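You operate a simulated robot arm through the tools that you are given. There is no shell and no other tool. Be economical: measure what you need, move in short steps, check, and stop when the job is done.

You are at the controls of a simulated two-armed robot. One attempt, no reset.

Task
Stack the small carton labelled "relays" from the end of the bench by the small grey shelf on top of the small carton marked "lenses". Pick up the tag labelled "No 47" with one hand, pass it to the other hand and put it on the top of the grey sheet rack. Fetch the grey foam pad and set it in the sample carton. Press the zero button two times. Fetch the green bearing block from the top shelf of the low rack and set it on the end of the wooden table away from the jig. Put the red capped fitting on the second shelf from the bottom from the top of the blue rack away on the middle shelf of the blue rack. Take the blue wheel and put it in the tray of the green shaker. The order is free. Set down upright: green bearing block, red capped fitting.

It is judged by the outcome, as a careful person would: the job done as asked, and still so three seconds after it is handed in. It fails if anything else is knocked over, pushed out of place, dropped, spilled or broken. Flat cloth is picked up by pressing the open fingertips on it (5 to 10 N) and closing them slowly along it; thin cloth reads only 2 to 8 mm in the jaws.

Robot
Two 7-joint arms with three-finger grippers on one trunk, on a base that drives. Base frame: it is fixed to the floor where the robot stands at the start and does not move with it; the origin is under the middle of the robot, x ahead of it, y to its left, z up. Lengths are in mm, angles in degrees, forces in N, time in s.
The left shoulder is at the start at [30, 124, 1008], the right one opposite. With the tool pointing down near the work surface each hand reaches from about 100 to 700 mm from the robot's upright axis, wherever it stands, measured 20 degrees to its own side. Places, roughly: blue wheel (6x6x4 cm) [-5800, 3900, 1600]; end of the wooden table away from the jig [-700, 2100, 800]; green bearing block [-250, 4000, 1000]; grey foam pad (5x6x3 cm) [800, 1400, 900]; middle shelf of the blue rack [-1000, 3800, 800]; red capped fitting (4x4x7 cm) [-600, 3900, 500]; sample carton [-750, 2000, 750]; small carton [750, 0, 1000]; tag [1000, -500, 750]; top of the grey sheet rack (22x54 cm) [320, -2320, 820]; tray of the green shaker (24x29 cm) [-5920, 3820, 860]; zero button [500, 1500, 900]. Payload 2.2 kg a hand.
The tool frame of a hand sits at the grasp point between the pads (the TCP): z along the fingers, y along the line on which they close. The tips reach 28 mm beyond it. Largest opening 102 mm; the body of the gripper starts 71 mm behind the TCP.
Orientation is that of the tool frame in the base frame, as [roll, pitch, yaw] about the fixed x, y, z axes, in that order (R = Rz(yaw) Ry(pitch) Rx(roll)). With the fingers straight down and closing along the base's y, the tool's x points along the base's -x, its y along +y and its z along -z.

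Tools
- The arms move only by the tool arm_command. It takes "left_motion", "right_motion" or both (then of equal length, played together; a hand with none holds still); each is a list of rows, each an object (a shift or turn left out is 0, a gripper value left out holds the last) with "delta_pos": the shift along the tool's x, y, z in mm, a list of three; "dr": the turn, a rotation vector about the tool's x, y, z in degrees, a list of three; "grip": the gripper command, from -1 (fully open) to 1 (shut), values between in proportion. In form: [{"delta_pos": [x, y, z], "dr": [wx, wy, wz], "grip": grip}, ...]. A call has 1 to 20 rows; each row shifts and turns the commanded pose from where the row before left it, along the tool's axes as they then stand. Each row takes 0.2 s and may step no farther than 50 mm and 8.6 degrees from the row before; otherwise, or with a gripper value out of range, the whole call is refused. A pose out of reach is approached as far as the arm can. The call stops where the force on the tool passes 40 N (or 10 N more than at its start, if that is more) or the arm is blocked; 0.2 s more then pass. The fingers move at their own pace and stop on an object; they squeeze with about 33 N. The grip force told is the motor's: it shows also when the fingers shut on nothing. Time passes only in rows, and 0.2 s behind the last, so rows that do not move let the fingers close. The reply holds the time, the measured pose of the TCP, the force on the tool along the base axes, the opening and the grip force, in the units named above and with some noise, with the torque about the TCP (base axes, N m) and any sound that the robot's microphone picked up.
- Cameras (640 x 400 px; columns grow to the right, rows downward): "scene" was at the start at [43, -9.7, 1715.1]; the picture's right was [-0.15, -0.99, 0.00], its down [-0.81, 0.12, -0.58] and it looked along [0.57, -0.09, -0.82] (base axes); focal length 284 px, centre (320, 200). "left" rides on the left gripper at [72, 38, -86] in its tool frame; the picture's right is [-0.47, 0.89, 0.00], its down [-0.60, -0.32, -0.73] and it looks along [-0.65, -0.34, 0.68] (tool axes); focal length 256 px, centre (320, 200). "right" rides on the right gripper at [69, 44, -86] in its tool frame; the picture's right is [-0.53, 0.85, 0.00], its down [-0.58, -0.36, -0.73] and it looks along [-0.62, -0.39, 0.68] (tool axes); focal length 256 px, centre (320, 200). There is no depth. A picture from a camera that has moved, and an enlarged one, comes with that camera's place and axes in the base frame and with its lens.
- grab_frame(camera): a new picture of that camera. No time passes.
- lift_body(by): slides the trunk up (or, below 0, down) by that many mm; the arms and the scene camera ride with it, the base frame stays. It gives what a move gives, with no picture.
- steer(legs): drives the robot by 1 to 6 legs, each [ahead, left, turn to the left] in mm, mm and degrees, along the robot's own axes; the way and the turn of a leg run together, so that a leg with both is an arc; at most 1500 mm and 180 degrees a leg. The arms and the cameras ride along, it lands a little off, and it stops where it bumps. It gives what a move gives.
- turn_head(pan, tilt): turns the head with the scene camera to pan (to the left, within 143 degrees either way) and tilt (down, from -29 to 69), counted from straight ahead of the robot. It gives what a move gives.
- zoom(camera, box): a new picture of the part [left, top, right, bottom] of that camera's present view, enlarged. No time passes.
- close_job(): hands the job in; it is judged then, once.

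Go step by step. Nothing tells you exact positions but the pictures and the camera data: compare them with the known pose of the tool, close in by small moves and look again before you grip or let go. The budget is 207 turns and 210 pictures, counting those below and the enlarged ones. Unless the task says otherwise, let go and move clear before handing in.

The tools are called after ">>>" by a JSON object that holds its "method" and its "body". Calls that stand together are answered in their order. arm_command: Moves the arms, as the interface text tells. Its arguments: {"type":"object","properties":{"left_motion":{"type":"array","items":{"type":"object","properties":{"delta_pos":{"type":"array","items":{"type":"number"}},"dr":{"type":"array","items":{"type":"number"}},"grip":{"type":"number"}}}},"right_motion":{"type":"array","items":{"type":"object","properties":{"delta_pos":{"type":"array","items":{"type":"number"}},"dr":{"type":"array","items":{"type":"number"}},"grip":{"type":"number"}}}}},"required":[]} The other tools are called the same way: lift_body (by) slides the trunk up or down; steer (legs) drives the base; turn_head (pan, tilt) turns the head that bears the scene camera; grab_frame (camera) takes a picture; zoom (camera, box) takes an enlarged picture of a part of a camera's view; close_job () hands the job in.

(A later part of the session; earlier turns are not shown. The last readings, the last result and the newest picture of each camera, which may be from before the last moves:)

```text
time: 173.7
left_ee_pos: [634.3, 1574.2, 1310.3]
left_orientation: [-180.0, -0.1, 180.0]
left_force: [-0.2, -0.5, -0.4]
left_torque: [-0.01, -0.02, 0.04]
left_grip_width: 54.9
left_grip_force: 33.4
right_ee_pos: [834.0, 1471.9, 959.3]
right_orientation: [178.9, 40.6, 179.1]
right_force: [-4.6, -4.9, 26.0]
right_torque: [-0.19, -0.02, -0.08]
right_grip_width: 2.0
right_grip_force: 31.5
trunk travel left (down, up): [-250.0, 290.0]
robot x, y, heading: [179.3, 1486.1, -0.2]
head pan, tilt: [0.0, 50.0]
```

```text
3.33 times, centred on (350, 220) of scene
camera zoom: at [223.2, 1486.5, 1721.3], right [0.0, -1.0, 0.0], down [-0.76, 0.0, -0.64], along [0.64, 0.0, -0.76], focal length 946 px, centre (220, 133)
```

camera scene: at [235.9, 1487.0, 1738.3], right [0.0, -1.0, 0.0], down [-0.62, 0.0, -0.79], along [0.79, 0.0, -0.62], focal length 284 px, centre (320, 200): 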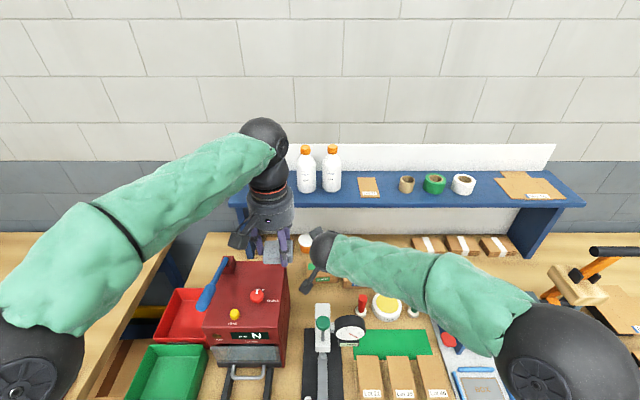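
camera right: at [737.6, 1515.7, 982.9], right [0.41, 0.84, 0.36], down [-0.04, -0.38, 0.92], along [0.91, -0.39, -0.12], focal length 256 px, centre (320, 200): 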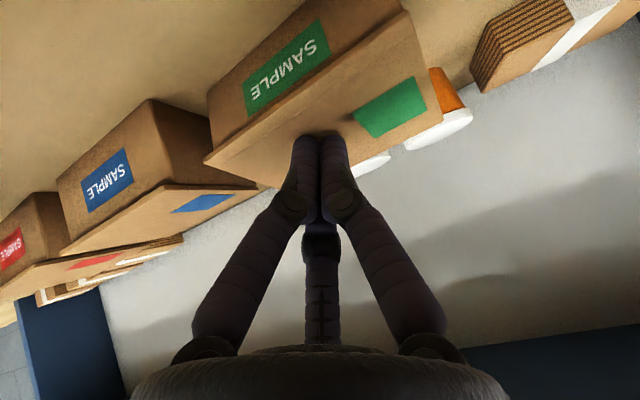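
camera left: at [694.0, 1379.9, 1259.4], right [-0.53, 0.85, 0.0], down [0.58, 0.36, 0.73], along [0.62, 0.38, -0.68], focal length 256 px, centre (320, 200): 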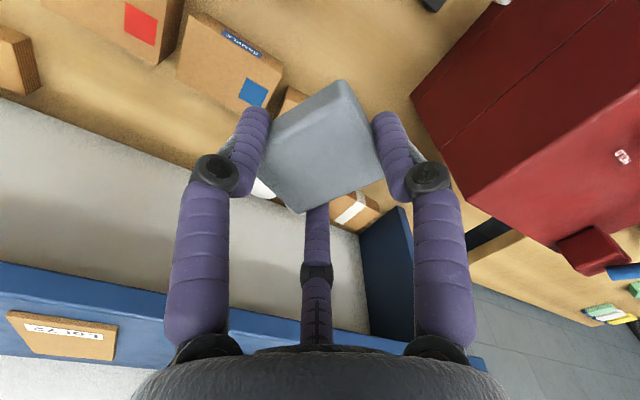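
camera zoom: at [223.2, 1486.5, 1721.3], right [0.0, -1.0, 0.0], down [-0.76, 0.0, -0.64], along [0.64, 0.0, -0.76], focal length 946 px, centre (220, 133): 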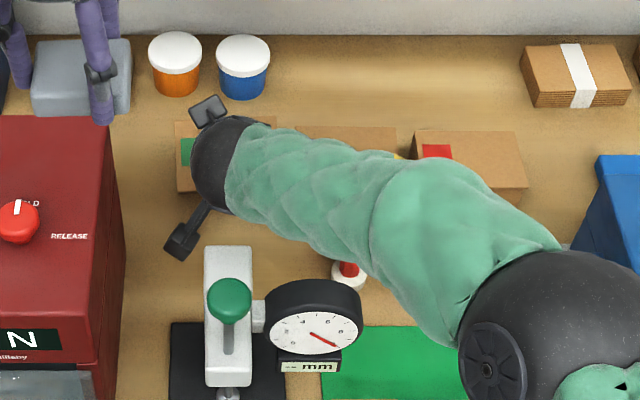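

>>> {"method": "arm_command", "body": {"right_motion": [{"delta_pos": [3.8, 0, -3.2]}, {}, {"delta_pos": [3.8, 0, -3.2]}, {}]}}

>>> {"method": "arm_command", "body": {"right_motion": [{"delta_pos": [-8, 0, -10]}, {"delta_pos": [-10, 0, -25]}, {"delta_pos": [0, 0, -45]}, {"delta_pos": [0, 0, -45]}, {"delta_pos": [0, 0, -45]}, {"delta_pos": [0, 0, -45]}, {}]}}

>>> {"method": "zoom", "body": {"camera": "scene", "box": [260, 160, 440, 280]}}

```text
time: 174.7
left_ee_pos: [634.3, 1574.5, 1309.9]
left_orientation: [-180.0, -0.1, 179.9]
left_force: [-0.4, 0.7, -0.6]
left_torque: [-0.01, -0.05, 0.01]
left_grip_width: 55.0
left_grip_force: 33.1
right_ee_pos: [825.1, 1472.0, 957.7]
right_orientation: [179.0, 40.3, 179.1]
right_force: [-4.9, -1.0, 17.3]
right_torque: [0.1, 0.0, -0.03]
right_grip_width: 6.1
right_grip_force: 31.2
trunk travel left (down, up): [-250.0, 290.0]
robot x, y, heading: [179.5, 1485.2, -0.1]
head pan, tilt: [0.0, 50.0]
```

```text
time: 176.3
left_ee_pos: [637.4, 1575.1, 1309.0]
left_orientation: [179.9, -0.2, 180.0]
left_force: [0.6, 0.1, 1.3]
left_torque: [0.0, -0.01, 0.03]
left_grip_width: 54.8
left_grip_force: 32.9
right_ee_pos: [701.4, 1470.7, 1134.5]
right_orientation: [179.0, 40.3, 179.1]
right_force: [0.8, 0.2, 0.3]
right_torque: [-0.02, 0.04, 0.03]
right_grip_width: 2.0
right_grip_force: 31.6
trunk travel left (down, up): [-250.0, 290.0]
robot x, y, heading: [179.5, 1485.7, -0.1]
head pan, tilt: [0.0, 50.0]
```

```text
3.33 times, centred on (350, 220) of scene
camera zoom: at [227.9, 1487.4, 1721.0], right [0.0, -1.0, 0.0], down [-0.77, 0.0, -0.64], along [0.64, 0.0, -0.77], focal length 946 px, centre (220, 133)
```

zoom: 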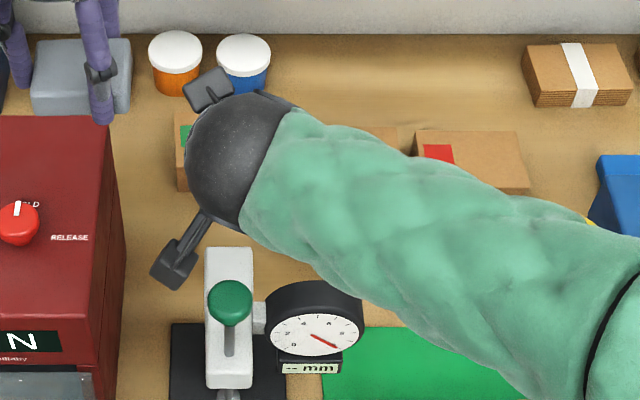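

>>> {"method": "arm_command", "body": {"right_motion": [{"delta_pos": [0, -45, -15]}, {"delta_pos": [0, -45, -15]}, {"delta_pos": [0, -45, -15]}, {"delta_pos": [0, -45, -15]}, {"delta_pos": [0, -45, -15]}, {}]}}

>>> {"method": "zoom", "body": {"camera": "scene", "box": [260, 160, 440, 280]}}

```text
time: 177.7
left_ee_pos: [636.6, 1575.8, 1310.4]
left_orientation: [-180.0, -0.2, 179.9]
left_force: [0.1, 0.5, -0.4]
left_torque: [0.01, 0.02, -0.01]
left_grip_width: 55.0
left_grip_force: 32.8
right_ee_pos: [650.8, 1244.5, 1189.2]
right_orientation: [179.0, 40.3, 179.2]
right_force: [-0.3, -0.4, 0.1]
right_torque: [0.02, 0.04, 0.0]
right_grip_width: 2.2
right_grip_force: 31.5
trunk travel left (down, up): [-250.0, 290.0]
robot x, y, heading: [178.6, 1487.3, 0.0]
head pan, tilt: [0.0, 50.0]
```

```text
3.33 times, centred on (350, 220) of scene
camera zoom: at [226.9, 1487.5, 1721.1], right [0.0, -1.0, 0.0], down [-0.77, 0.0, -0.64], along [0.64, 0.0, -0.77], focal length 946 px, centre (220, 133)
```

zoom: 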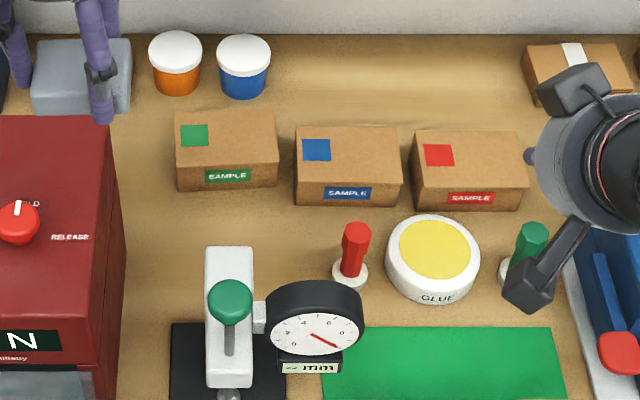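

The drag slid without moving the box, so I'll grip it instead: right hand turned so it closes front-to-back and tilted 25° to stay clear of the shelf.

>>> {"method": "arm_command", "body": {"right_motion": [{"dr": [0, 8.5, 0], "grip": -1}, {"dr": [0, 8.5, 0]}, {"dr": [0, 8.5, 0]}, {"dr": [0, 8.5, 0]}, {"dr": [0, 6.3, 0]}, {"dr": [0, 0, -8.5]}, {"dr": [0, 0, -8.5]}, {"dr": [0, 0, -8.5]}, {"dr": [0, 0, -8.5]}, {"dr": [0, 0, -8.5]}, {"dr": [0, 0, -8.5]}, {"dr": [0, 0, -8.5]}, {"dr": [0, 0, -8.5]}, {"dr": [0, 0, -8.5]}, {"dr": [0, 0, -8.5]}, {"dr": [0, 0, -5]}, {"dr": [8.4, 0, 0]}, {"dr": [8.4, 0, 0]}, {"dr": [8.2, 0, 0]}, {}]}}

```text
time: 181.9
left_ee_pos: [637.4, 1574.6, 1308.9]
left_orientation: [179.9, -0.2, 179.8]
left_force: [0.4, 0.2, 0.6]
left_torque: [-0.02, 0.05, -0.01]
left_grip_width: 55.3
left_grip_force: 32.7
right_ee_pos: [652.7, 1245.9, 1186.1]
right_orientation: [-155.1, 0.8, -90.1]
right_force: [1.2, 0.5, 0.1]
right_torque: [0.01, -0.02, -0.01]
right_grip_width: 102.1
right_grip_force: 0.0
trunk travel left (down, up): [-250.0, 290.0]
robot x, y, heading: [178.3, 1484.5, -0.2]
head pan, tilt: [0.0, 50.0]
```

>>> {"method": "arm_command", "body": {"right_motion": [{"delta_pos": [-29, -15, 31.3]}, {"delta_pos": [-29, -15, 31.3]}, {"delta_pos": [-29, -15, 31.3]}, {"delta_pos": [-29, -15, 31.3]}, {"delta_pos": [-29, -15, 31.3]}, {"delta_pos": [-29, -15, 31.3]}, {"delta_pos": [-29, -15, 31.3]}, {"delta_pos": [-29, -15, 31.3]}, {}]}}

>>> {"method": "grab_frame", "body": {"camera": "right"}}

>>> {"method": "zoom", "body": {"camera": "scene", "box": [260, 140, 440, 260]}}

```text
time: 183.9
left_ee_pos: [634.8, 1572.8, 1310.5]
left_orientation: [-180.0, -0.1, 179.9]
left_force: [-0.5, 0.9, 0.5]
left_torque: [0.02, -0.04, 0.01]
left_grip_width: 55.2
left_grip_force: 33.1
right_ee_pos: [871.5, 1478.3, 1016.5]
right_orientation: [-155.0, 0.9, -90.1]
right_force: [0.0, 0.4, -0.1]
right_torque: [0.03, 0.02, 0.0]
right_grip_width: 101.8
right_grip_force: 0.1
trunk travel left (down, up): [-250.0, 290.0]
robot x, y, heading: [179.3, 1486.7, -0.2]
head pan, tilt: [0.0, 50.0]
```

```text
84 pictures are left
camera right: at [794.2, 1407.5, 1077.0], right [-0.76, 0.54, -0.35], down [0.02, 0.56, 0.82], along [0.64, 0.62, -0.44], focal length 256 px, centre (320, 200)
```

right: 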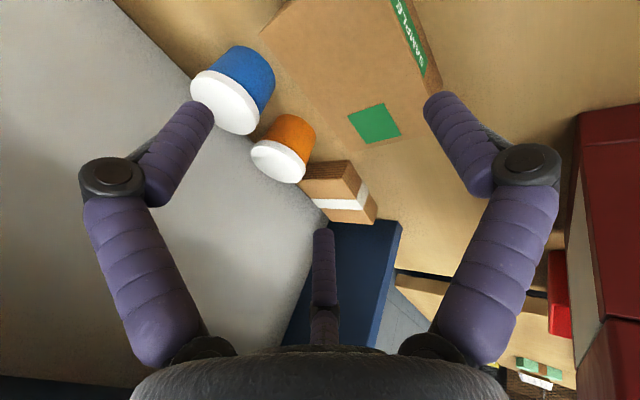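

```text
3.33 times, centred on (350, 200) of scene
camera zoom: at [225.5, 1486.0, 1721.2], right [0.0, -1.0, 0.0], down [-0.77, 0.0, -0.64], along [0.64, 0.0, -0.77], focal length 946 px, centre (220, 200)
```

zoom: 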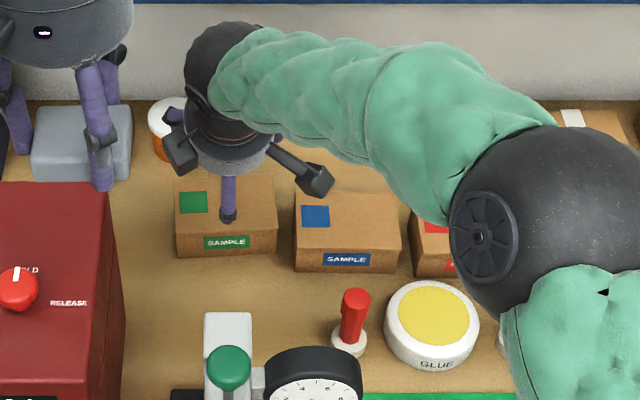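

The box is about 75 mm deep and 50 mm tall, so gripping won't fit; pushing low from behind with closed fingers is stable. Close, tilt to 30°, slip behind it between the box and the cups.

>>> {"method": "arm_command", "body": {"right_motion": [{"grip": 1, "dr": [5, 0, 0]}, {}, {"delta_pos": [4, -2.3, 25]}, {"delta_pos": [4, -2.3, 25]}, {"delta_pos": [0, -32.1, 24.3]}, {}]}}

>>> {"method": "grab_frame", "body": {"camera": "right"}}

```text
time: 185.3
left_ee_pos: [634.1, 1573.9, 1309.4]
left_orientation: [-180.0, 0.0, -179.9]
left_force: [-0.3, 0.2, 0.4]
left_torque: [-0.03, -0.03, 0.0]
left_grip_width: 55.1
left_grip_force: 32.9
right_ee_pos: [937.6, 1469.7, 968.7]
right_orientation: [-149.9, 0.8, -90.1]
right_force: [-0.6, -0.7, 0.1]
right_torque: [0.0, 0.0, 0.03]
right_grip_width: 2.1
right_grip_force: 31.7
trunk travel left (down, up): [-250.0, 290.0]
robot x, y, heading: [177.0, 1482.6, -0.0]
head pan, tilt: [0.0, 50.0]
```

```text
82 pictures are left
camera right: at [856.3, 1399.6, 1021.5], right [-0.73, 0.54, -0.42], down [-0.05, 0.57, 0.82], along [0.68, 0.62, -0.39], focal length 256 px, centre (320, 200)
```

right: 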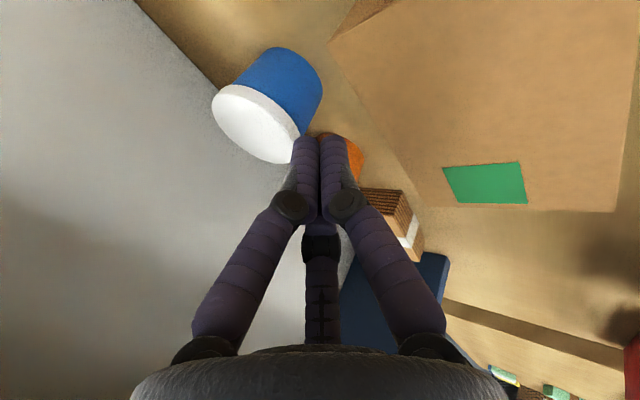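

>>> {"method": "arm_command", "body": {"right_motion": [{"delta_pos": [0, 11.7, 12.3]}, {"delta_pos": [0, 11.7, 12.3]}, {}]}}

>>> {"method": "grab_frame", "body": {"camera": "right"}}

```text
time: 186.1
left_ee_pos: [635.7, 1575.8, 1309.1]
left_orientation: [-180.0, -0.2, 179.9]
left_force: [-0.3, -0.1, -0.1]
left_torque: [0.02, 0.03, 0.01]
left_grip_width: 55.0
left_grip_force: 33.2
right_ee_pos: [930.5, 1471.0, 939.2]
right_orientation: [-149.5, 0.9, -90.3]
right_force: [6.9, 0.1, 16.2]
right_torque: [0.03, 0.19, 0.02]
right_grip_width: 1.9
right_grip_force: 31.4
trunk travel left (down, up): [-250.0, 290.0]
robot x, y, heading: [179.6, 1485.6, 0.1]
head pan, tilt: [0.0, 50.0]
```

```text
81 pictures are left
camera right: at [849.1, 1400.7, 991.3], right [-0.73, 0.54, -0.42], down [-0.06, 0.56, 0.82], along [0.68, 0.62, -0.38], focal length 256 px, centre (320, 200)
```

right: 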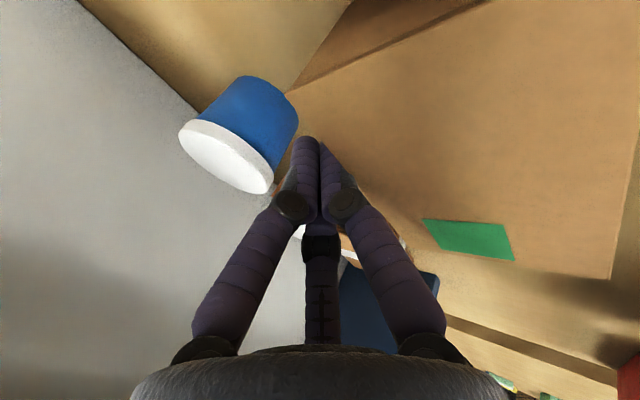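

Contact with the box's back edge. Now draw it forward in small steps.

>>> {"method": "arm_command", "body": {"right_motion": [{"delta_pos": [0, 4.3, -2.5]}, {"delta_pos": [0, 4.3, -2.5]}, {"delta_pos": [0, 4.3, -2.5]}, {"delta_pos": [0, 4.3, -2.5]}, {}]}}

>>> {"method": "zoom", "body": {"camera": "scene", "box": [260, 140, 440, 260]}}

```text
time: 187.3
left_ee_pos: [635.3, 1574.0, 1310.4]
left_orientation: [180.0, -0.2, 179.9]
left_force: [-0.3, -0.5, -0.1]
left_torque: [0.02, -0.01, -0.02]
left_grip_width: 55.1
left_grip_force: 33.1
right_ee_pos: [907.9, 1472.2, 935.1]
right_orientation: [-150.0, 0.7, -90.1]
right_force: [5.1, -0.2, 11.5]
right_torque: [-0.01, 0.24, 0.02]
right_grip_width: 1.8
right_grip_force: 31.4
trunk travel left (down, up): [-250.0, 290.0]
robot x, y, heading: [175.6, 1488.0, 0.1]
head pan, tilt: [0.0, 50.0]
```

```text
3.33 times, centred on (350, 200) of scene
camera zoom: at [226.2, 1487.1, 1721.1], right [0.0, -1.0, 0.0], down [-0.77, 0.0, -0.64], along [0.64, 0.0, -0.77], focal length 946 px, centre (220, 200)
```

zoom: 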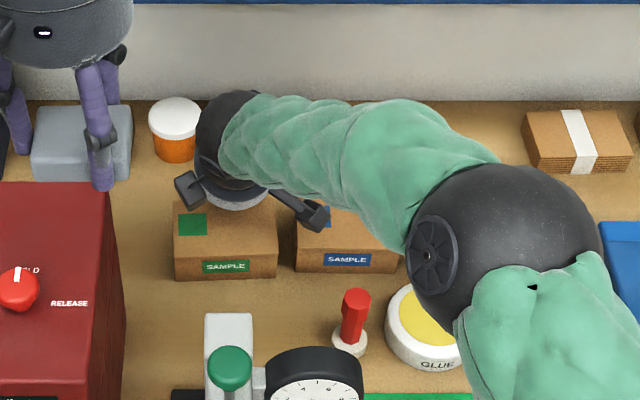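

The box is back on its original line. Withdraw the right hand back along its axis, clear of everything.

>>> {"method": "arm_command", "body": {"right_motion": [{"delta_pos": [0, -4.3, 2.5]}, {"delta_pos": [0, -16.5, -28.6]}, {"delta_pos": [0, 0, -10]}, {"delta_pos": [0, 0, -45]}, {"delta_pos": [0, 0, -45]}, {"delta_pos": [0, 0, -45]}, {"delta_pos": [0, 0, -45]}, {"delta_pos": [30, 25, -10]}, {"delta_pos": [30, 25, -10]}, {"delta_pos": [30, 25, -10]}, {"delta_pos": [30, 25, -10]}, {"dr": [-8.4, 0, 0]}, {"dr": [-8.4, 0, 0]}, {"dr": [-8.4, 0, 0]}, {"dr": [-4.8, 0, 0]}, {}]}}

>>> {"method": "zoom", "body": {"camera": "scene", "box": [180, 120, 480, 300]}}

```text
time: 190.7
left_ee_pos: [635.5, 1574.7, 1309.2]
left_orientation: [179.9, -0.1, 180.0]
left_force: [0.3, -0.2, 0.4]
left_torque: [0.01, -0.02, -0.03]
left_grip_width: 55.1
left_grip_force: 33.3
right_ee_pos: [709.0, 1349.2, 1116.2]
right_orientation: [-180.0, 0.8, -90.1]
right_force: [0.5, 1.4, 1.1]
right_torque: [0.01, -0.01, 0.03]
right_grip_width: 2.1
right_grip_force: 31.8
trunk travel left (down, up): [-250.0, 290.0]
robot x, y, heading: [176.6, 1486.0, -0.4]
head pan, tilt: [0.0, 50.0]
```

```text
2.13 times, centred on (330, 210) of scene
camera zoom: at [226.4, 1487.1, 1721.1], right [0.0, -1.0, 0.0], down [-0.77, 0.0, -0.64], along [0.64, 0.0, -0.77], focal length 605 px, centre (299, 179)
```

zoom: 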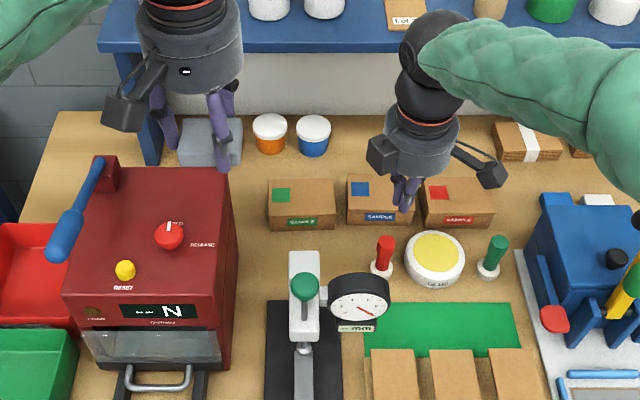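

Everything is in place again. Raise the right hand, back away and go to the wooden table with the sample carton.

>>> {"method": "arm_command", "body": {"right_motion": [{"delta_pos": [0, 0, -45]}, {"delta_pos": [0, 0, -45]}, {"delta_pos": [0, 0, -45]}, {"delta_pos": [0, 40, -25]}, {"delta_pos": [0, 45, 0]}, {"delta_pos": [0, 45, 0]}, {"dr": [0, 0, 8.5]}, {"dr": [0, 0, 8.5]}, {"dr": [0, 0, 8.5]}, {"dr": [0, 0, 8.5]}, {"dr": [0, 0, 8.5]}, {"dr": [0, 0, 8.5]}, {"dr": [0, 0, 8.5]}, {"dr": [0, 0, 8.5]}, {"dr": [0, 0, 8.5]}, {"dr": [0, 0, 8.5]}, {"dr": [0, 0, 5]}, {}]}}

>>> {"method": "steer", "body": {"legs": [[-300, 0, 0], [0, 450, 0], [0, 0, 180]]}}

>>> {"method": "grab_frame", "body": {"camera": "scene"}}

```text
time: 194.5
left_ee_pos: [636.5, 1573.8, 1309.9]
left_orientation: [180.0, -0.2, 180.0]
left_force: [0.0, -0.7, 0.6]
left_torque: [-0.02, 0.0, -0.02]
left_grip_width: 55.0
left_grip_force: 32.7
right_ee_pos: [580.6, 1349.1, 1275.7]
right_orientation: [179.2, 0.0, 179.8]
right_force: [-0.8, 0.5, -0.2]
right_torque: [0.01, 0.0, 0.01]
right_grip_width: 2.1
right_grip_force: 31.9
trunk travel left (down, up): [-250.0, 290.0]
robot x, y, heading: [179.0, 1485.8, 0.0]
head pan, tilt: [0.0, 50.0]
```

```text
time: 206.3
left_ee_pos: [-576.4, 1823.9, 1310.3]
left_orientation: [-180.0, -0.3, 2.0]
left_force: [-1.0, 0.5, -1.4]
left_torque: [-0.01, -0.05, 0.0]
left_grip_width: 55.1
left_grip_force: 32.6
right_ee_pos: [-529.4, 2052.0, 1276.3]
right_orientation: [179.2, 0.1, 2.0]
right_force: [-1.3, 0.1, -0.6]
right_torque: [0.0, 0.0, 0.03]
right_grip_width: 2.1
right_grip_force: 31.6
trunk travel left (down, up): [-250.0, 290.0]
robot x, y, heading: [-126.4, 1932.3, -178.0]
head pan, tilt: [0.0, 50.0]
```

```text
78 pictures are left
camera scene: at [-169.1, 1928.9, 1721.1], right [-0.04, 1.0, 0.0], down [0.77, 0.03, -0.64], along [-0.64, -0.02, -0.77], focal length 284 px, centre (320, 200)
```

scene: 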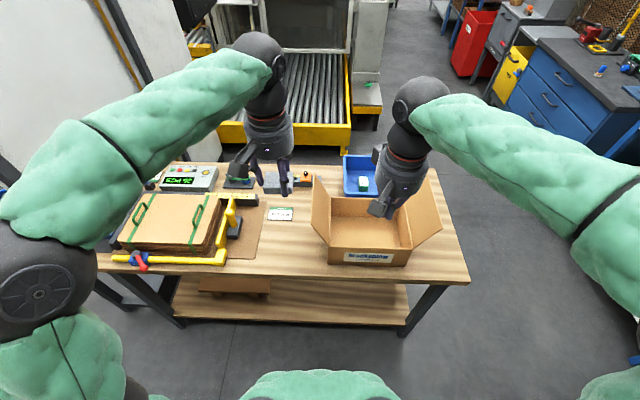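

>>> {"method": "zoom", "body": {"camera": "scene", "box": [230, 140, 480, 290]}}

>>> {"method": "grab_frame", "body": {"camera": "left"}}

```text
2.56 times, centred on (355, 215) of scene
camera zoom: at [-169.1, 1928.9, 1721.1], right [-0.04, 1.0, 0.0], down [0.77, 0.03, -0.64], along [-0.64, -0.02, -0.77], focal length 726 px, centre (230, 162)
```

zoom: 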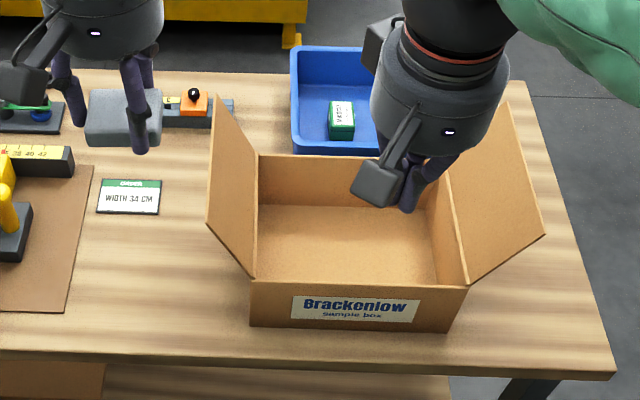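

```text
76 pictures are left
camera left: at [-502.6, 1789.4, 1395.5], right [-0.43, -0.9, 0.0], down [-0.62, 0.3, 0.73], along [-0.66, 0.32, -0.68], focal length 256 px, centre (320, 200)
```

left: 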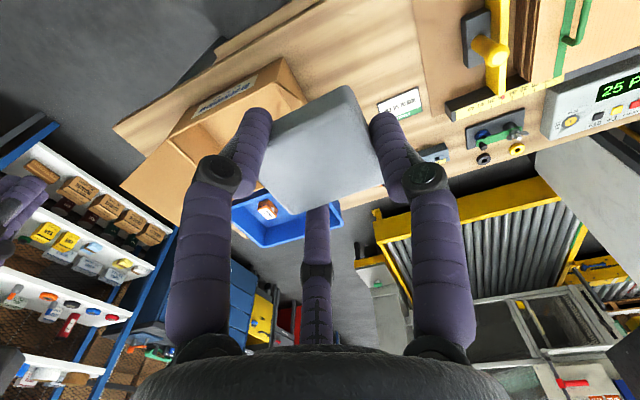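

That is the "Brackenlow sample box", opening centred near (−748, 2075), rim ~z 910. Shift right so the left hand lines up with it.

>>> {"method": "steer", "body": {"legs": [[20, -190, -2]]}}

>>> {"method": "arm_command", "body": {"left_motion": [{"delta_pos": [-40, 10, 0]}, {"delta_pos": [-40, 10, 0]}, {"delta_pos": [-40, 10, 30]}, {"delta_pos": [-20, 5, 40]}, {}], "right_motion": [{"delta_pos": [40, -20, 0]}, {"delta_pos": [40, -20, 0]}, {"delta_pos": [20, -20, 0]}, {}, {}]}}

>>> {"method": "grab_frame", "body": {"camera": "scene"}}

```text
time: 207.8
left_ee_pos: [-604.2, 2024.1, 1309.6]
left_orientation: [179.9, -0.2, -0.1]
left_force: [0.9, 0.4, 0.4]
left_torque: [-0.06, 0.02, 0.0]
left_grip_width: 54.7
left_grip_force: 32.6
right_ee_pos: [-548.6, 2250.6, 1275.3]
right_orientation: [179.3, 0.0, 0.0]
right_force: [0.1, 0.4, 0.2]
right_torque: [-0.04, 0.01, 0.02]
right_grip_width: 2.1
right_grip_force: 31.3
trunk travel left (down, up): [-250.0, 290.0]
robot x, y, heading: [-147.4, 2110.1, -180.3]
head pan, tilt: [0.0, 50.0]
```

```text
refused: row 3 steps farther than a row can; nothing moved
```

```text
75 pictures are left
camera scene: at [-192.7, 2114.5, 1721.1], right [0.0, 1.0, 0.0], down [0.77, 0.0, -0.64], along [-0.64, 0.0, -0.77], focal length 284 px, centre (320, 200)
```

scene: 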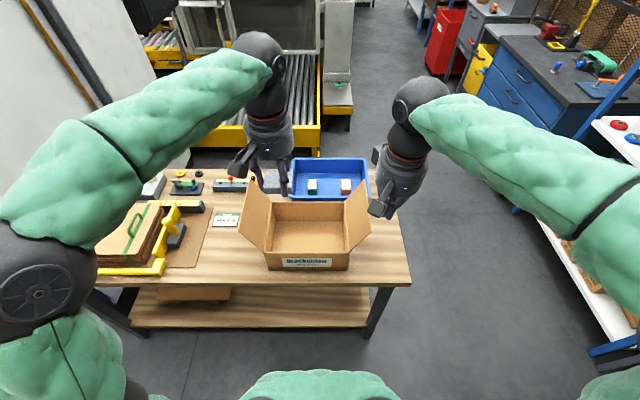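

>>> {"method": "arm_command", "body": {"left_motion": [{"delta_pos": [-45, -16, 0]}, {"delta_pos": [-45, -16, 0]}, {"delta_pos": [-45, -16, 0]}, {"delta_pos": [-7, -2, 40]}, {"delta_pos": [0, 0, 45]}, {"delta_pos": [0, 0, 45]}, {"delta_pos": [0, 0, 45]}, {"delta_pos": [0, 0, 45]}, {}]}}

>>> {"method": "grab_frame", "body": {"camera": "left"}}

>>> {"method": "zoom", "body": {"camera": "scene", "box": [200, 120, 440, 290]}}

```text
time: 209.8
left_ee_pos: [-745.7, 2076.2, 1087.5]
left_orientation: [-180.0, -0.1, -0.2]
left_force: [-0.4, 0.5, -0.2]
left_torque: [-0.03, 0.03, -0.03]
left_grip_width: 54.8
left_grip_force: 32.8
right_ee_pos: [-549.2, 2248.7, 1275.4]
right_orientation: [179.3, 0.0, -0.1]
right_force: [0.2, -0.2, 0.1]
right_torque: [-0.01, -0.01, -0.03]
right_grip_width: 2.2
right_grip_force: 31.1
trunk travel left (down, up): [-250.0, 290.0]
robot x, y, heading: [-143.4, 2113.6, -179.8]
head pan, tilt: [0.0, 50.0]
```

```text
74 pictures are left
camera left: at [-671.8, 2039.7, 1173.6], right [-0.47, -0.88, 0.0], down [-0.6, 0.32, 0.73], along [-0.65, 0.34, -0.68], focal length 256 px, centre (320, 200)
```

left: 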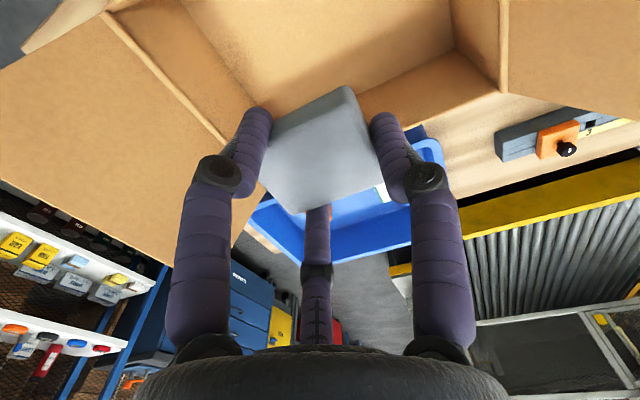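

```text
2.35 times, centred on (320, 205) of scene
camera zoom: at [-191.7, 2113.0, 1721.2], right [0.0, 1.0, 0.0], down [0.77, 0.0, -0.64], along [-0.64, 0.0, -0.77], focal length 668 px, centre (320, 188)
```

zoom: 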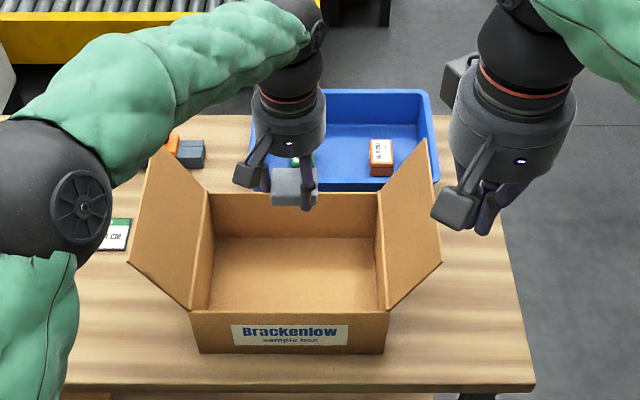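

>>> {"method": "arm_command", "body": {"left_motion": [{"delta_pos": [0, 0, 45]}, {"delta_pos": [0, 0, 45]}, {"delta_pos": [0, 0, 45]}, {"delta_pos": [0, 0, 45]}, {"delta_pos": [0, 0, 40]}, {}, {"delta_pos": [0, 0, 5]}, {}, {"delta_pos": [0, 0, 5]}, {}]}}

>>> {"method": "zoom", "body": {"camera": "scene", "box": [200, 120, 440, 290]}}

```text
time: 212.0
left_ee_pos: [-744.3, 2072.1, 860.2]
left_orientation: [180.0, -0.2, -0.2]
left_force: [0.3, -0.1, 0.4]
left_torque: [0.01, -0.01, 0.0]
left_grip_width: 55.1
left_grip_force: 33.0
right_ee_pos: [-549.0, 2249.1, 1274.8]
right_orientation: [179.2, 0.0, -0.1]
right_force: [-0.4, -0.6, -1.0]
right_torque: [0.0, -0.02, 0.03]
right_grip_width: 2.0
right_grip_force: 32.1
trunk travel left (down, up): [-250.0, 290.0]
robot x, y, heading: [-149.9, 2113.8, -180.0]
head pan, tilt: [0.0, 50.0]
```

```text
2.35 times, centred on (320, 205) of scene
camera zoom: at [-192.3, 2112.8, 1721.1], right [0.0, 1.0, 0.0], down [0.77, 0.0, -0.64], along [-0.64, 0.0, -0.77], focal length 668 px, centre (320, 188)
```

zoom: 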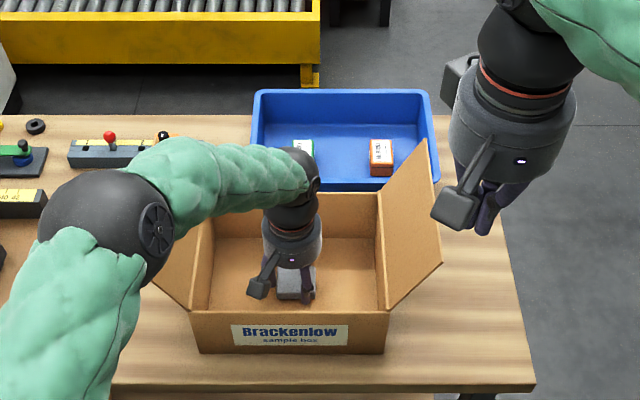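

>>> {"method": "arm_command", "body": {"left_motion": [{"delta_pos": [0, 0, 5]}, {}, {"delta_pos": [0, 0, 5]}, {}, {"delta_pos": [0, 0, 4]}, {}]}}

>>> {"method": "arm_command", "body": {"left_motion": [{"delta_pos": [0, 0, 4]}, {}, {"delta_pos": [0, 0, 4]}, {}]}}

```text
time: 213.3
left_ee_pos: [-748.4, 2073.4, 851.9]
left_orientation: [-179.9, 0.3, 0.1]
left_force: [5.1, 0.3, 15.4]
left_torque: [0.3, -0.39, -0.01]
left_grip_width: 56.3
left_grip_force: 27.4
right_ee_pos: [-548.2, 2249.9, 1276.1]
right_orientation: [179.2, 0.1, -0.1]
right_force: [0.2, 0.2, -1.2]
right_torque: [-0.03, -0.02, 0.02]
right_grip_width: 2.4
right_grip_force: 31.5
trunk travel left (down, up): [-250.0, 290.0]
robot x, y, heading: [-146.1, 2111.7, -179.8]
head pan, tilt: [0.0, 50.0]
stopped in row 6 (left hand): the force on the tool passed its limit at 48 N (the readings are from after the stop); the commanded pose is now the measured one
```

```text
time: 213.8
left_ee_pos: [-751.8, 2072.5, 851.7]
left_orientation: [-179.7, 0.6, 0.2]
left_force: [6.2, 0.7, 18.4]
left_torque: [0.37, -0.83, -0.04]
left_grip_width: 55.9
left_grip_force: 33.6
right_ee_pos: [-546.9, 2249.7, 1275.4]
right_orientation: [179.2, 0.2, -0.1]
right_force: [0.1, 0.0, -0.3]
right_torque: [0.04, -0.05, -0.03]
right_grip_width: 2.1
right_grip_force: 31.1
trunk travel left (down, up): [-250.0, 290.0]
robot x, y, heading: [-149.0, 2112.4, -179.7]
head pan, tilt: [0.0, 50.0]
stopped in row 2 (left hand): the force on the tool passed its limit at 43 N (the readings are from after the stop); the commanded pose is now the measured one
```

Floor contact. Ease up, release and withdraw.

>>> {"method": "arm_command", "body": {"left_motion": [{"delta_pos": [0, 0, -4]}, {"grip": 0.1}, {"grip": -0.3}, {"grip": -0.6}, {}, {"delta_pos": [0, 0, -20]}, {"delta_pos": [0, 0, -45]}, {"delta_pos": [0, 0, -45]}, {"delta_pos": [0, 0, -45]}, {"delta_pos": [0, 0, -45]}, {"delta_pos": [0, 0, -45]}, {"delta_pos": [0, 0, -45]}, {"delta_pos": [0, 0, -45]}, {}]}}

>>> {"method": "zoom", "body": {"camera": "scene", "box": [200, 120, 440, 290]}}

```text
time: 216.8
left_ee_pos: [-747.7, 2070.4, 1188.9]
left_orientation: [-179.8, 0.5, 0.1]
left_force: [0.5, 0.7, -0.4]
left_torque: [-0.02, -0.03, 0.0]
left_grip_width: 81.4
left_grip_force: 0.2
right_ee_pos: [-549.3, 2249.0, 1274.7]
right_orientation: [179.2, -0.1, -0.1]
right_force: [-0.2, 0.2, -0.2]
right_torque: [-0.01, -0.02, -0.02]
right_grip_width: 2.3
right_grip_force: 31.1
trunk travel left (down, up): [-250.0, 290.0]
robot x, y, heading: [-144.2, 2110.3, -180.0]
head pan, tilt: [0.0, 50.0]
```

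```text
2.35 times, centred on (320, 205) of scene
camera zoom: at [-192.9, 2112.7, 1721.1], right [0.0, 1.0, 0.0], down [0.77, 0.0, -0.64], along [-0.64, 0.0, -0.77], focal length 668 px, centre (320, 188)
```

zoom: 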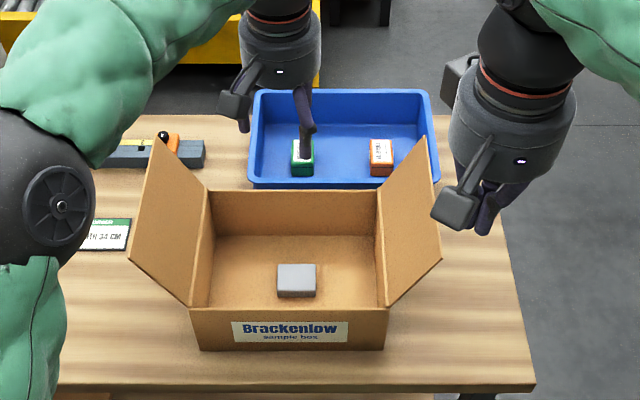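

The pad sits in the sample carton. Next the racks: back off, turn to face +y and approach.

>>> {"method": "arm_command", "body": {"left_motion": [{"delta_pos": [45, 10, -20], "grip": -1}, {"delta_pos": [45, 10, -20]}, {"delta_pos": [45, 10, -20]}, {"delta_pos": [45, 10, -20]}, {}], "right_motion": [{"grip": -1}, {}, {}, {}, {}]}}

>>> {"method": "steer", "body": {"legs": [[-150, 0, 0], [0, 0, -90], [700, 200, 0]]}}

>>> {"method": "turn_head", "body": {"pan": 15, "tilt": 25}}

>>> {"method": "grab_frame", "body": {"camera": "scene"}}

```text
refused: row 1 steps farther than a row can; nothing moved
```

```text
time: 225.7
left_ee_pos: [-187.2, 3414.6, 1186.6]
left_orientation: [-179.7, 0.5, -92.0]
left_force: [-0.6, 0.4, 0.3]
left_torque: [-0.03, 0.0, 0.0]
left_grip_width: 81.6
left_grip_force: 0.0
right_ee_pos: [-13.8, 3208.4, 1276.3]
right_orientation: [179.2, 0.0, -92.1]
right_force: [0.2, 0.7, 0.1]
right_torque: [-0.03, 0.0, 0.0]
right_grip_width: 1.9
right_grip_force: 31.6
trunk travel left (down, up): [-250.0, 290.0]
robot x, y, heading: [-167.3, 2809.1, 88.1]
head pan, tilt: [0.0, 50.0]
```

```text
time: 226.6
left_ee_pos: [-186.3, 3415.4, 1188.4]
left_orientation: [-179.8, 0.5, -91.9]
left_force: [-0.5, 0.5, -0.5]
left_torque: [-0.02, -0.02, 0.01]
left_grip_width: 81.6
left_grip_force: 0.0
right_ee_pos: [-14.8, 3208.8, 1276.1]
right_orientation: [179.1, -0.1, -92.2]
right_force: [-0.3, -0.5, 0.4]
right_torque: [-0.02, -0.02, 0.0]
right_grip_width: 2.6
right_grip_force: 31.3
trunk travel left (down, up): [-250.0, 290.0]
robot x, y, heading: [-165.3, 2811.8, 88.0]
head pan, tilt: [15.0, 25.0]
```

```text
70 pictures are left
camera scene: at [-187.9, 2873.2, 1758.5], right [0.97, 0.22, 0.0], down [0.09, -0.41, -0.91], along [-0.2, 0.88, -0.42], focal length 284 px, centre (320, 200)
```

scene: 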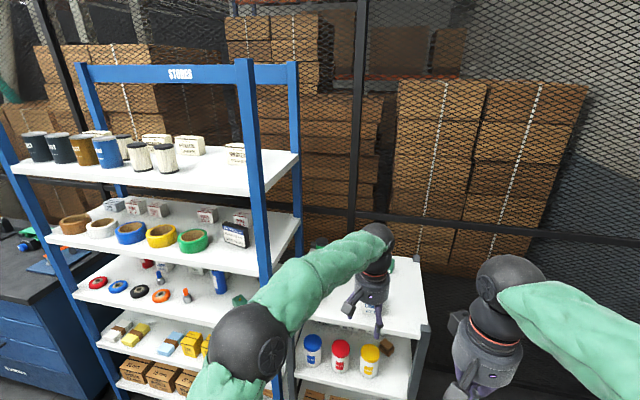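

>>> {"method": "arm_command", "body": {"left_motion": [{"delta_pos": [40, 10, -20], "grip": -1}, {"delta_pos": [40, 10, -20]}, {"delta_pos": [40, 10, -20]}, {"delta_pos": [40, 10, -20]}, {"delta_pos": [40, 10, -20]}, {}], "right_motion": [{"grip": -1}, {}, {}, {}, {}, {}]}}

>>> {"method": "turn_head", "body": {"pan": 5, "tilt": 35}}

>>> {"method": "zoom", "body": {"camera": "scene", "box": [60, 60, 460, 340]}}

```text
time: 227.9
left_ee_pos: [-247.2, 3214.7, 1284.3]
left_orientation: [-180.0, 0.3, -92.0]
left_force: [0.3, 0.7, -0.2]
left_torque: [-0.02, 0.01, 0.0]
left_grip_width: 101.8
left_grip_force: 0.2
right_ee_pos: [-13.5, 3210.7, 1274.4]
right_orientation: [179.2, 0.0, -92.2]
right_force: [-0.4, -0.3, -0.6]
right_torque: [-0.01, 0.02, 0.02]
right_grip_width: 102.0
right_grip_force: 0.1
trunk travel left (down, up): [-250.0, 290.0]
robot x, y, heading: [-170.0, 2812.5, 87.9]
head pan, tilt: [15.0, 25.0]
```

```text
time: 228.7
left_ee_pos: [-247.4, 3213.4, 1286.6]
left_orientation: [-179.8, 0.5, -92.0]
left_force: [0.1, 0.7, -0.3]
left_torque: [0.0, 0.02, 0.01]
left_grip_width: 102.0
left_grip_force: 0.2
right_ee_pos: [-15.1, 3209.1, 1275.0]
right_orientation: [179.3, 0.1, -92.2]
right_force: [0.1, -0.2, -0.2]
right_torque: [-0.01, -0.01, 0.02]
right_grip_width: 101.9
right_grip_force: 0.0
trunk travel left (down, up): [-250.0, 290.0]
robot x, y, heading: [-169.7, 2809.6, 88.1]
head pan, tilt: [5.0, 35.0]
```

```text
1.43 times, centred on (260, 200) of scene
camera zoom: at [-172.0, 2871.0, 1742.9], right [1.0, 0.05, 0.0], down [0.03, -0.57, -0.82], along [-0.04, 0.82, -0.57], focal length 405 px, centre (406, 200)
```

zoom: 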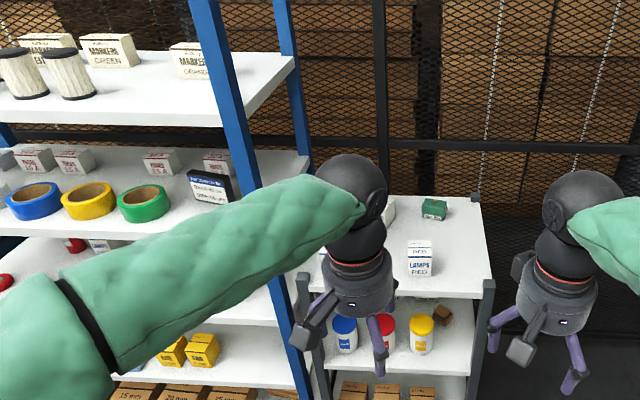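

Green block is on the low rack's top, around (−135, 3960). I'll approach with it in front of the left hand.

>>> {"method": "steer", "body": {"legs": [[0, -170, 2], [480, 0, 0]]}}

>>> {"method": "turn_head", "body": {"pan": 10, "tilt": 48}}

>>> {"method": "grab_frame", "body": {"camera": "scene"}}

>>> {"method": "grab_frame", "body": {"camera": "left"}}

```text
time: 232.6
left_ee_pos: [-89.4, 3689.4, 1285.9]
left_orientation: [-179.8, 0.5, -90.2]
left_force: [-0.2, 1.0, 0.1]
left_torque: [-0.02, -0.03, -0.02]
left_grip_width: 102.2
left_grip_force: 0.1
right_ee_pos: [144.2, 3690.8, 1274.6]
right_orientation: [179.3, 0.0, -90.5]
right_force: [-0.3, 0.2, -0.2]
right_torque: [0.01, -0.01, -0.01]
right_grip_width: 102.0
right_grip_force: 0.1
trunk travel left (down, up): [-250.0, 290.0]
robot x, y, heading: [1.0, 3289.7, 89.5]
head pan, tilt: [5.0, 35.0]
```

```text
time: 233.3
left_ee_pos: [-88.5, 3687.9, 1284.6]
left_orientation: [-179.7, 0.5, -90.2]
left_force: [0.4, 0.1, 0.6]
left_torque: [0.04, -0.01, -0.02]
left_grip_width: 102.0
left_grip_force: 0.0
right_ee_pos: [143.3, 3690.1, 1275.5]
right_orientation: [179.2, 0.1, -90.5]
right_force: [0.0, 0.2, -1.3]
right_torque: [0.02, 0.0, -0.02]
right_grip_width: 102.4
right_grip_force: 0.0
trunk travel left (down, up): [-250.0, 290.0]
robot x, y, heading: [-2.7, 3287.8, 89.6]
head pan, tilt: [10.0, 48.0]
```

```text
68 pictures are left
camera scene: at [-10.0, 3337.3, 1723.9], right [0.99, 0.17, 0.0], down [0.12, -0.73, -0.67], along [-0.11, 0.66, -0.74], focal length 284 px, centre (320, 200)
```

scene: 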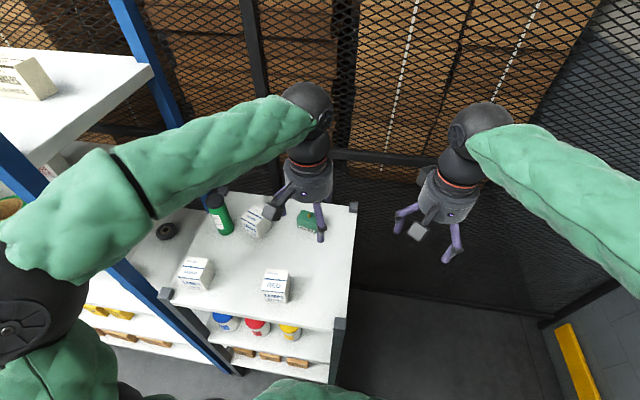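

```text
67 pictures are left
camera left: at [-127.0, 3616.5, 1370.1], right [-0.88, 0.47, 0.0], down [0.32, 0.6, 0.74], along [0.35, 0.65, -0.68], focal length 256 px, centre (320, 200)
```

left: 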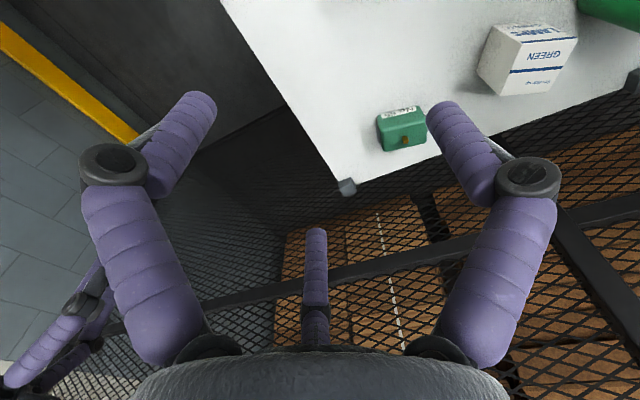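

>>> {"method": "arm_command", "body": {"left_motion": [{"delta_pos": [-40, 11, 0]}, {"delta_pos": [-40, 11, 0]}, {"delta_pos": [-40, 11, 20]}, {"delta_pos": [-38, 11, 25]}, {"delta_pos": [0, 0, 40]}, {"delta_pos": [0, 0, 30]}, {}]}}

>>> {"method": "grab_frame", "body": {"camera": "left"}}

>>> {"method": "zoom", "body": {"camera": "scene", "box": [190, 130, 370, 270]}}

```text
time: 234.9
left_ee_pos: [-132.3, 3848.4, 1171.6]
left_orientation: [-179.8, 0.6, -90.2]
left_force: [0.5, 0.3, 0.3]
left_torque: [0.01, 0.0, 0.02]
left_grip_width: 102.1
left_grip_force: 0.0
right_ee_pos: [143.2, 3690.3, 1275.9]
right_orientation: [179.2, 0.1, -90.6]
right_force: [0.2, 0.3, 0.2]
right_torque: [0.0, -0.01, -0.04]
right_grip_width: 102.0
right_grip_force: 0.0
trunk travel left (down, up): [-250.0, 290.0]
robot x, y, heading: [1.2, 3286.8, 89.8]
head pan, tilt: [10.0, 48.0]
```

```text
66 pictures are left
camera left: at [-171.6, 3776.7, 1255.6], right [-0.88, 0.47, 0.0], down [0.32, 0.59, 0.74], along [0.35, 0.65, -0.68], focal length 256 px, centre (320, 200)
```

left: 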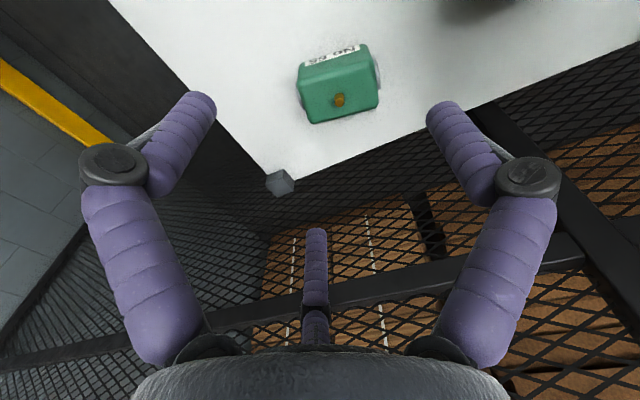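

```text
2.86 times, centred on (280, 200) of scene
camera zoom: at [-9.9, 3336.9, 1723.9], right [0.99, 0.17, 0.0], down [0.12, -0.73, -0.67], along [-0.11, 0.66, -0.74], focal length 811 px, centre (434, 200)
```

zoom: 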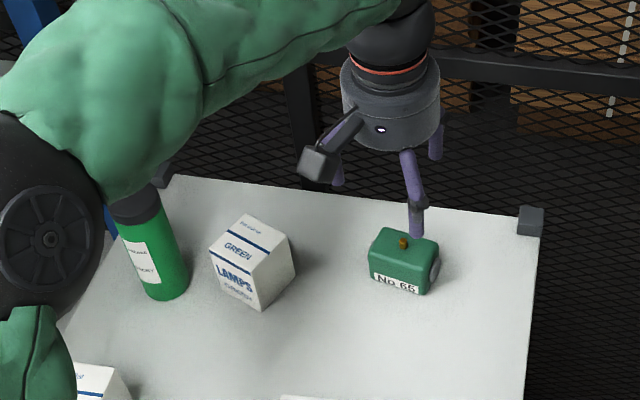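

The block "No 66" is about centre (−143, 3864), top z≈1054, turned ~−13°. Line up and descend partway.

>>> {"method": "arm_command", "body": {"left_motion": [{"delta_pos": [-17, 19, 0], "dr": [0, 0, 6.5]}, {"dr": [0, 0, 6.5], "delta_pos": [0, 0, 40]}, {"delta_pos": [0, 0, 45]}, {}]}}

>>> {"method": "grab_frame", "body": {"camera": "left"}}

>>> {"method": "zoom", "body": {"camera": "scene", "box": [230, 160, 370, 260]}}

```text
time: 235.9
left_ee_pos: [-154.1, 3867.5, 1086.6]
left_orientation: [-180.0, 0.5, -103.4]
left_force: [-0.6, 0.5, -0.5]
left_torque: [0.02, -0.01, -0.01]
left_grip_width: 101.8
left_grip_force: 0.1
right_ee_pos: [143.2, 3689.3, 1274.5]
right_orientation: [179.3, 0.1, -90.5]
right_force: [-0.6, -0.2, 0.5]
right_torque: [-0.01, -0.01, 0.02]
right_grip_width: 101.8
right_grip_force: 0.0
trunk travel left (down, up): [-250.0, 290.0]
robot x, y, heading: [2.1, 3289.8, 89.6]
head pan, tilt: [10.0, 48.0]
```

```text
64 pictures are left
camera left: at [-206.6, 3806.0, 1171.4], right [-0.75, 0.66, 0.0], down [0.45, 0.51, 0.74], along [0.48, 0.56, -0.68], focal length 256 px, centre (320, 200)
```

left: 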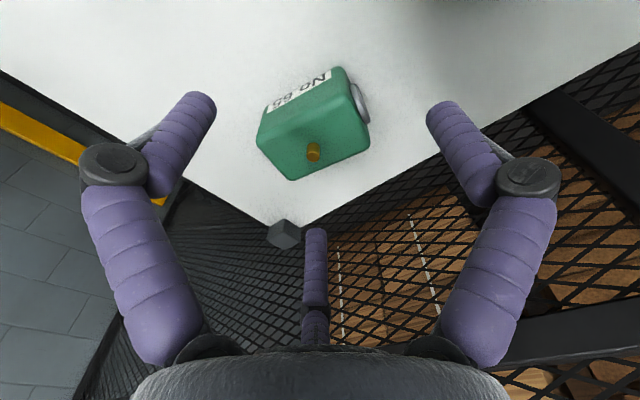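

```text
4.00 times, centred on (300, 210) of scene
camera zoom: at [-9.7, 3336.8, 1723.9], right [0.99, 0.17, 0.0], down [0.12, -0.73, -0.67], along [-0.11, 0.66, -0.74], focal length 1135 px, centre (400, 160)
```

zoom: 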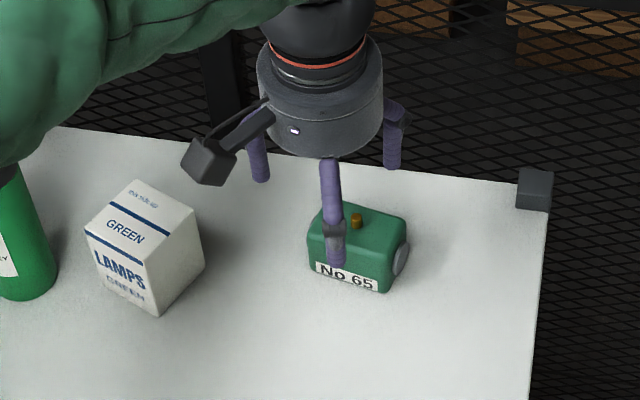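

>>> {"method": "arm_command", "body": {"left_motion": [{"delta_pos": [-5.8, 1.4, 0]}, {"delta_pos": [0, 0, 20]}, {"delta_pos": [0, 0, 16]}, {}, {"grip": -0.5}, {"grip": -0.1}, {}]}}

>>> {"method": "grab_frame", "body": {"camera": "left"}}

```text
time: 237.5
left_ee_pos: [-151.7, 3872.0, 1055.1]
left_orientation: [180.0, 1.0, -103.3]
left_force: [0.9, 4.6, 21.0]
left_torque: [0.63, -0.7, 0.05]
left_grip_width: 63.5
left_grip_force: 5.0
right_ee_pos: [144.1, 3688.0, 1275.9]
right_orientation: [179.2, 0.1, -90.5]
right_force: [-0.1, -0.3, -0.7]
right_torque: [0.02, -0.01, -0.02]
right_grip_width: 102.1
right_grip_force: 0.0
trunk travel left (down, up): [-250.0, 290.0]
robot x, y, heading: [0.4, 3283.5, 89.5]
head pan, tilt: [10.0, 48.0]
```

```text
62 pictures are left
camera left: at [-204.2, 3810.6, 1138.7], right [-0.76, 0.66, 0.01], down [0.44, 0.5, 0.74], along [0.48, 0.56, -0.67], focal length 256 px, centre (320, 200)
```

left: 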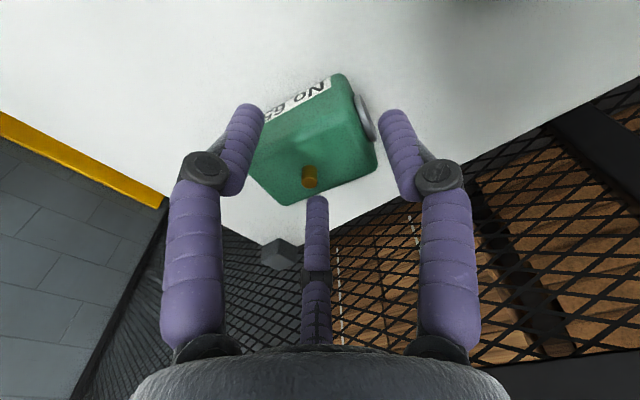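

Tips have reached the shelf; raise a few mm and close.

>>> {"method": "arm_command", "body": {"left_motion": [{"delta_pos": [0, 0, -5]}, {}, {"grip": 0.3}, {"grip": 0.6}, {"grip": 0.9}, {}, {}]}}

>>> {"method": "grab_frame", "body": {"camera": "left"}}

```text
time: 239.1
left_ee_pos: [-149.4, 3870.6, 1057.1]
left_orientation: [-179.9, 0.6, -103.4]
left_force: [1.2, 4.3, 17.9]
left_torque: [-0.15, -0.08, 0.1]
left_grip_width: 12.5
left_grip_force: 5.6
right_ee_pos: [145.1, 3688.5, 1275.2]
right_orientation: [179.1, 0.1, -90.5]
right_force: [-0.6, -0.6, 0.1]
right_torque: [0.01, 0.0, 0.0]
right_grip_width: 102.0
right_grip_force: 0.0
trunk travel left (down, up): [-250.0, 290.0]
robot x, y, heading: [2.4, 3283.1, 89.5]
head pan, tilt: [10.0, 48.0]
```

```text
61 pictures are left
camera left: at [-203.3, 3809.3, 1141.5], right [-0.75, 0.66, 0.01], down [0.45, 0.51, 0.74], along [0.48, 0.56, -0.67], focal length 256 px, centre (320, 200)
```

left: 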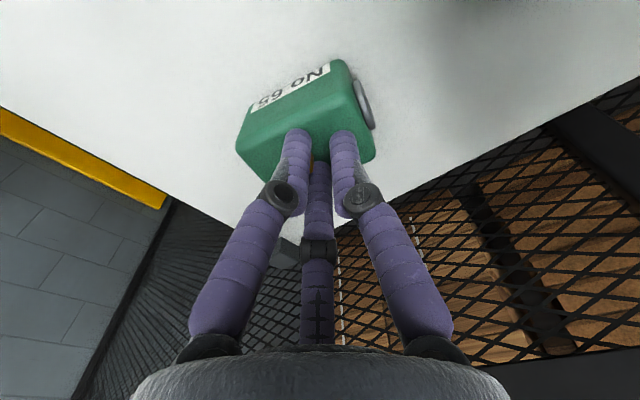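

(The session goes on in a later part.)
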